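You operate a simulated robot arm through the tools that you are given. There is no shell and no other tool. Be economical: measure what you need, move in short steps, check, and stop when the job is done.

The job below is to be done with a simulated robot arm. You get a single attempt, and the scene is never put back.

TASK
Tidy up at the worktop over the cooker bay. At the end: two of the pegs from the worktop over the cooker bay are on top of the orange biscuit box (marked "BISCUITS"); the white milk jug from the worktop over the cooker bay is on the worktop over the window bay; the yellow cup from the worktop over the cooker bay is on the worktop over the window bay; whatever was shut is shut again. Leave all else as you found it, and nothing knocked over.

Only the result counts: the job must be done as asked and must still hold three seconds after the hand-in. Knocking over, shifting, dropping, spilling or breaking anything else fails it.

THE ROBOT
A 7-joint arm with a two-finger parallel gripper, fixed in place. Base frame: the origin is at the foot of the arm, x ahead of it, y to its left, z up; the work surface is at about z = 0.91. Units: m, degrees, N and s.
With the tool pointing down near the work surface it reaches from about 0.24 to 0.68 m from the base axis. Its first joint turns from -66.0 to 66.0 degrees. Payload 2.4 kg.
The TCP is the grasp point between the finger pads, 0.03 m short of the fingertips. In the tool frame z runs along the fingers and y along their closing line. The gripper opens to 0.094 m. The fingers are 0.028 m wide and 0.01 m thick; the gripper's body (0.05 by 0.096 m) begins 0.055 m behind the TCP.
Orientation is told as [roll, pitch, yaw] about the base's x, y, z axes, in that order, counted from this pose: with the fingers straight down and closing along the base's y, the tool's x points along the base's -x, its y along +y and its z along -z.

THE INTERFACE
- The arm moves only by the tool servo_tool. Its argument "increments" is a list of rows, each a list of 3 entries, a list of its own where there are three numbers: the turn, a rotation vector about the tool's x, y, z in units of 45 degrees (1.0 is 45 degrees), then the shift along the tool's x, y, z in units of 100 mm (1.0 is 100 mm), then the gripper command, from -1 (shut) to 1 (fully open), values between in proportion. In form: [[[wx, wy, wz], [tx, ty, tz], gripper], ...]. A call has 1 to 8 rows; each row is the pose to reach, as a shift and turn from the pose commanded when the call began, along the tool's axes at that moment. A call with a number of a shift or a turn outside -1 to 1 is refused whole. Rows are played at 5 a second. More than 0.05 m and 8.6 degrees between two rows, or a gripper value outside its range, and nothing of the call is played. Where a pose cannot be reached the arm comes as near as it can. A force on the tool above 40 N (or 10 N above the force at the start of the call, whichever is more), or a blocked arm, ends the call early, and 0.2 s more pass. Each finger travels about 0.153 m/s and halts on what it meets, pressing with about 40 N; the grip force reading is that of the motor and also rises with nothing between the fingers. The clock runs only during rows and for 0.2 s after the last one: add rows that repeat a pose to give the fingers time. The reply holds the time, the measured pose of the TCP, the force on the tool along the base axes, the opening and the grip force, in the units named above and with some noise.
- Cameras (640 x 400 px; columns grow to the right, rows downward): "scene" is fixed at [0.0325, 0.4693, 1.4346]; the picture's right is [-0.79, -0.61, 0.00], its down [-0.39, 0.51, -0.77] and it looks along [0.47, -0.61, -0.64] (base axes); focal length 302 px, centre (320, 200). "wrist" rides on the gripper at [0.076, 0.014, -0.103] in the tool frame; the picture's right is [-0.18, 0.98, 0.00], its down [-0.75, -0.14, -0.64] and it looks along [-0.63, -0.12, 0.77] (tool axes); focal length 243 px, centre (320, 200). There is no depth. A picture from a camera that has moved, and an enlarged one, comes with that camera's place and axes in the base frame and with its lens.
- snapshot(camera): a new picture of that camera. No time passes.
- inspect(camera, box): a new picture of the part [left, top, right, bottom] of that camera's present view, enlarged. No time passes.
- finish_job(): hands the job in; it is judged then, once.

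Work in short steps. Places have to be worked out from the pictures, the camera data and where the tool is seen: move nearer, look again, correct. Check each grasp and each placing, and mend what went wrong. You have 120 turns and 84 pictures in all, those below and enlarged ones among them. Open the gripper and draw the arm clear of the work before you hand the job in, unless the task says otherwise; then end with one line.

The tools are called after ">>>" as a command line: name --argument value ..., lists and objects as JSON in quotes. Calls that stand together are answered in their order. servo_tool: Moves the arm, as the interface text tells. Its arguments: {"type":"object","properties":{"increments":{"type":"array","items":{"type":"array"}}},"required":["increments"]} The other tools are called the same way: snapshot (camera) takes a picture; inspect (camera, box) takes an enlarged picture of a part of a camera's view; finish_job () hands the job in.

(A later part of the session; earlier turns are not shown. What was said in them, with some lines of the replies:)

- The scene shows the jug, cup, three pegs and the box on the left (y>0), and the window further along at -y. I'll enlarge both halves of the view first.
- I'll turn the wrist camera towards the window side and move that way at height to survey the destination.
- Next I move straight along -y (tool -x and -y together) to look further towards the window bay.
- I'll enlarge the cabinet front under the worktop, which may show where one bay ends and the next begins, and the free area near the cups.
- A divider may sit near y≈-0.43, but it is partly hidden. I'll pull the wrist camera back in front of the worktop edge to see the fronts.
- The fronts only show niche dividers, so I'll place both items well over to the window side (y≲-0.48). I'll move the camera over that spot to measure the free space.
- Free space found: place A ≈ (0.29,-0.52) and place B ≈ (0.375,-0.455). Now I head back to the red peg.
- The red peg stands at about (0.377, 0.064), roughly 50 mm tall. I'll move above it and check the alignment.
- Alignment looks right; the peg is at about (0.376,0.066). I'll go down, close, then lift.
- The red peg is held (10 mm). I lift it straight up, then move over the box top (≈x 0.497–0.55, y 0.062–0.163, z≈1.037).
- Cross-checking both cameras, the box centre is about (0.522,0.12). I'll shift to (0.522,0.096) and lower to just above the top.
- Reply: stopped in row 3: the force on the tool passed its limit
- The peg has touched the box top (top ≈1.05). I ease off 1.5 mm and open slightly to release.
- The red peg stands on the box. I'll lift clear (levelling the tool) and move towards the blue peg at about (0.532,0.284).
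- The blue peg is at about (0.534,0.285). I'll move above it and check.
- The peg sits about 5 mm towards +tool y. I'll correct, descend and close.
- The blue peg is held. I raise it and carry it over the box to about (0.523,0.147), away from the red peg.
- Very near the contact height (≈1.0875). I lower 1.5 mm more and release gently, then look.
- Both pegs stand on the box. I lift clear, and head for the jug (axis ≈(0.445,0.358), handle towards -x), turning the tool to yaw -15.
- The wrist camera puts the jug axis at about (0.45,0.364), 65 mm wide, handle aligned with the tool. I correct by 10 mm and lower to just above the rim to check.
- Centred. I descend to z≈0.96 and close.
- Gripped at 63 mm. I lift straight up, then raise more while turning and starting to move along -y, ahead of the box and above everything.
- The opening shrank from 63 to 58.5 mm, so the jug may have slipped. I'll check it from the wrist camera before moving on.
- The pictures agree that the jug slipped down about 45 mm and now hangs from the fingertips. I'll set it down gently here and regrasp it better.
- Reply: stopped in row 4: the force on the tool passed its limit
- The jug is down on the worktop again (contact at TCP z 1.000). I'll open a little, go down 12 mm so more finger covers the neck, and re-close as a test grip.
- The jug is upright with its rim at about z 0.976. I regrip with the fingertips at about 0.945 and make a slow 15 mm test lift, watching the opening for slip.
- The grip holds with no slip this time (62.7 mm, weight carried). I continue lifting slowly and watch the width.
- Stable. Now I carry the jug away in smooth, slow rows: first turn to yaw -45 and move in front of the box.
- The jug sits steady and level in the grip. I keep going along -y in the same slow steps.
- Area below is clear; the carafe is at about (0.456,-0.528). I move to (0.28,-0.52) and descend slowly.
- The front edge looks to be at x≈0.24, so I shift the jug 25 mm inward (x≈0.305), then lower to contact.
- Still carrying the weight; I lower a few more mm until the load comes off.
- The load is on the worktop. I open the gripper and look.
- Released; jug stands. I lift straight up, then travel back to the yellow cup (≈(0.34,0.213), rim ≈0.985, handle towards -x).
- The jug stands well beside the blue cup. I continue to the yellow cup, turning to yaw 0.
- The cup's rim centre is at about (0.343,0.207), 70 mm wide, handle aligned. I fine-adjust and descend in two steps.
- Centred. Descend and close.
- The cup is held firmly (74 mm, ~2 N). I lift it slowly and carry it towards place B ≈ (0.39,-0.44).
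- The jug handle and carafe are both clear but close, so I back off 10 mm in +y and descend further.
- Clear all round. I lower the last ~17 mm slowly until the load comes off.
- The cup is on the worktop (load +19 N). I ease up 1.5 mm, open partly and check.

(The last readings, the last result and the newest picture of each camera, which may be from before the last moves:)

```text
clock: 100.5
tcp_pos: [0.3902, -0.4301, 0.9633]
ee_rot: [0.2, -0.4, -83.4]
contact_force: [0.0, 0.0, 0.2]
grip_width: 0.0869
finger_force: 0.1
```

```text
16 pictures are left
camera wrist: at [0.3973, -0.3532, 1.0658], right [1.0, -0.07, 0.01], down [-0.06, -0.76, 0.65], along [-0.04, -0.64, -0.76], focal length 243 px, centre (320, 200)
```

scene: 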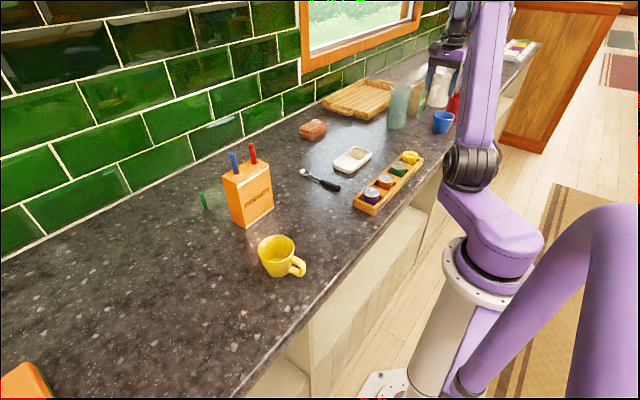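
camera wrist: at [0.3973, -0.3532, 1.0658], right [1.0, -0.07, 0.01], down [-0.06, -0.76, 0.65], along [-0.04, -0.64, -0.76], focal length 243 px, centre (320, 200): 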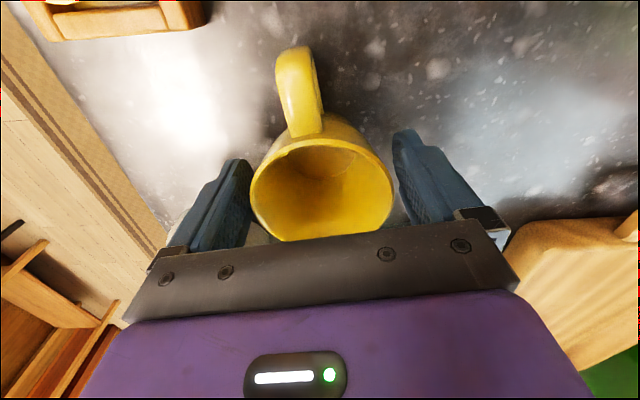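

Released and standing. I rise straight up and withdraw towards the middle.

>>> servo_tool --increments '[[[0, 0, 0], [0, 0, -0.1], 0.85], [[0, 0, 0], [0, 0, -0.3], 0.85], [[0, 0, 0], [0, 0, -0.55], 0.85], [[0, 0, 0], [0, 0, -0.8], 0.85], [[0, 0, 0], [0, 0, -1], 1]]'

>>> servo_tool --increments '[[[0, 0, 0], [0.05, 0, -0.3], 1], [[0, 0, 0], [0.2, 0, -0.6], 1], [[0, 0, 0], [0.5, 0, -0.9], 1], [[0, 0, 0], [0.8, 0, -1], 1], [[0, 0, 0], [1, 0, -1], 1]]'

>>> servo_tool --increments '[[[0, 0, 0], [0.3, 0, 0], 1], [[0, 0, 0], [0.6, 0, 0], 1], [[0, 0, 0], [1, 0, 0], 1]]'

>>> snapshot --camera "scene"

>>> snapshot --camera "wrist"

```text
clock: 101.7
tcp_pos: [0.3917, -0.4301, 1.0649]
ee_rot: [0.3, -0.3, -83.3]
contact_force: [0.9, 0.7, -0.2]
grip_width: 0.094
finger_force: 0.0
```

```text
clock: 102.9
tcp_pos: [0.3792, -0.3298, 1.1628]
ee_rot: [0.3, -0.3, -83.4]
contact_force: [0.4, -0.2, 0.1]
grip_width: 0.0942
finger_force: 0.1
```

```text
clock: 103.7
tcp_pos: [0.3653, -0.2299, 1.1606]
ee_rot: [0.3, -0.3, -83.4]
contact_force: [0.3, 0.2, 0.0]
grip_width: 0.0938
finger_force: 0.1
```

```text
15 pictures are left
```

scene: 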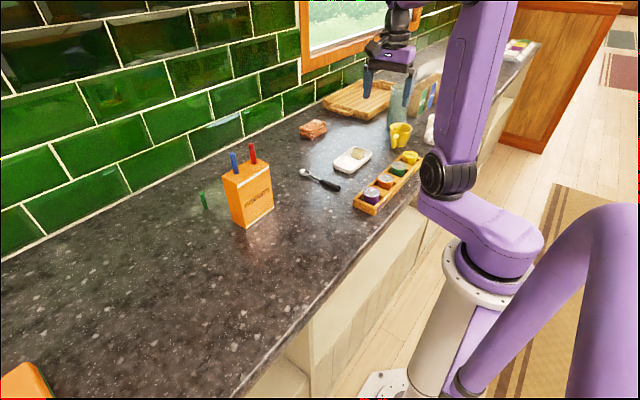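

```text
14 pictures are left
camera wrist: at [0.372, -0.1527, 1.2623], right [1.0, -0.07, 0.01], down [-0.06, -0.76, 0.65], along [-0.04, -0.64, -0.76], focal length 243 px, centre (320, 200)
```

wrist: 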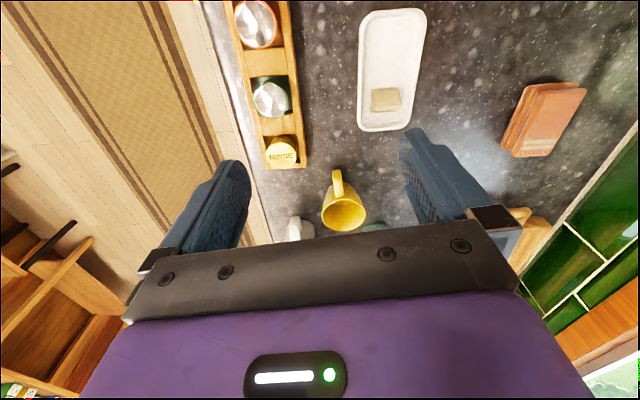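

Everything stands where intended: two pegs on the box, jug and cup on the window side, nothing else disturbed. The gripper is open and the arm is clear, so I hand in.

>>> finish_job

```text
The job is handed in.
```

I handed the job in. The red and blue pegs stand on the biscuit box, and the milk jug and yellow cup stand on the window side of the worktop. I couldn't see a clear line between the two bays, so that spot is my judgement. The jug slipped in the grip on the first lift, so I set it down upright and regripped it. Nothing was knocked over, and nothing was opened.
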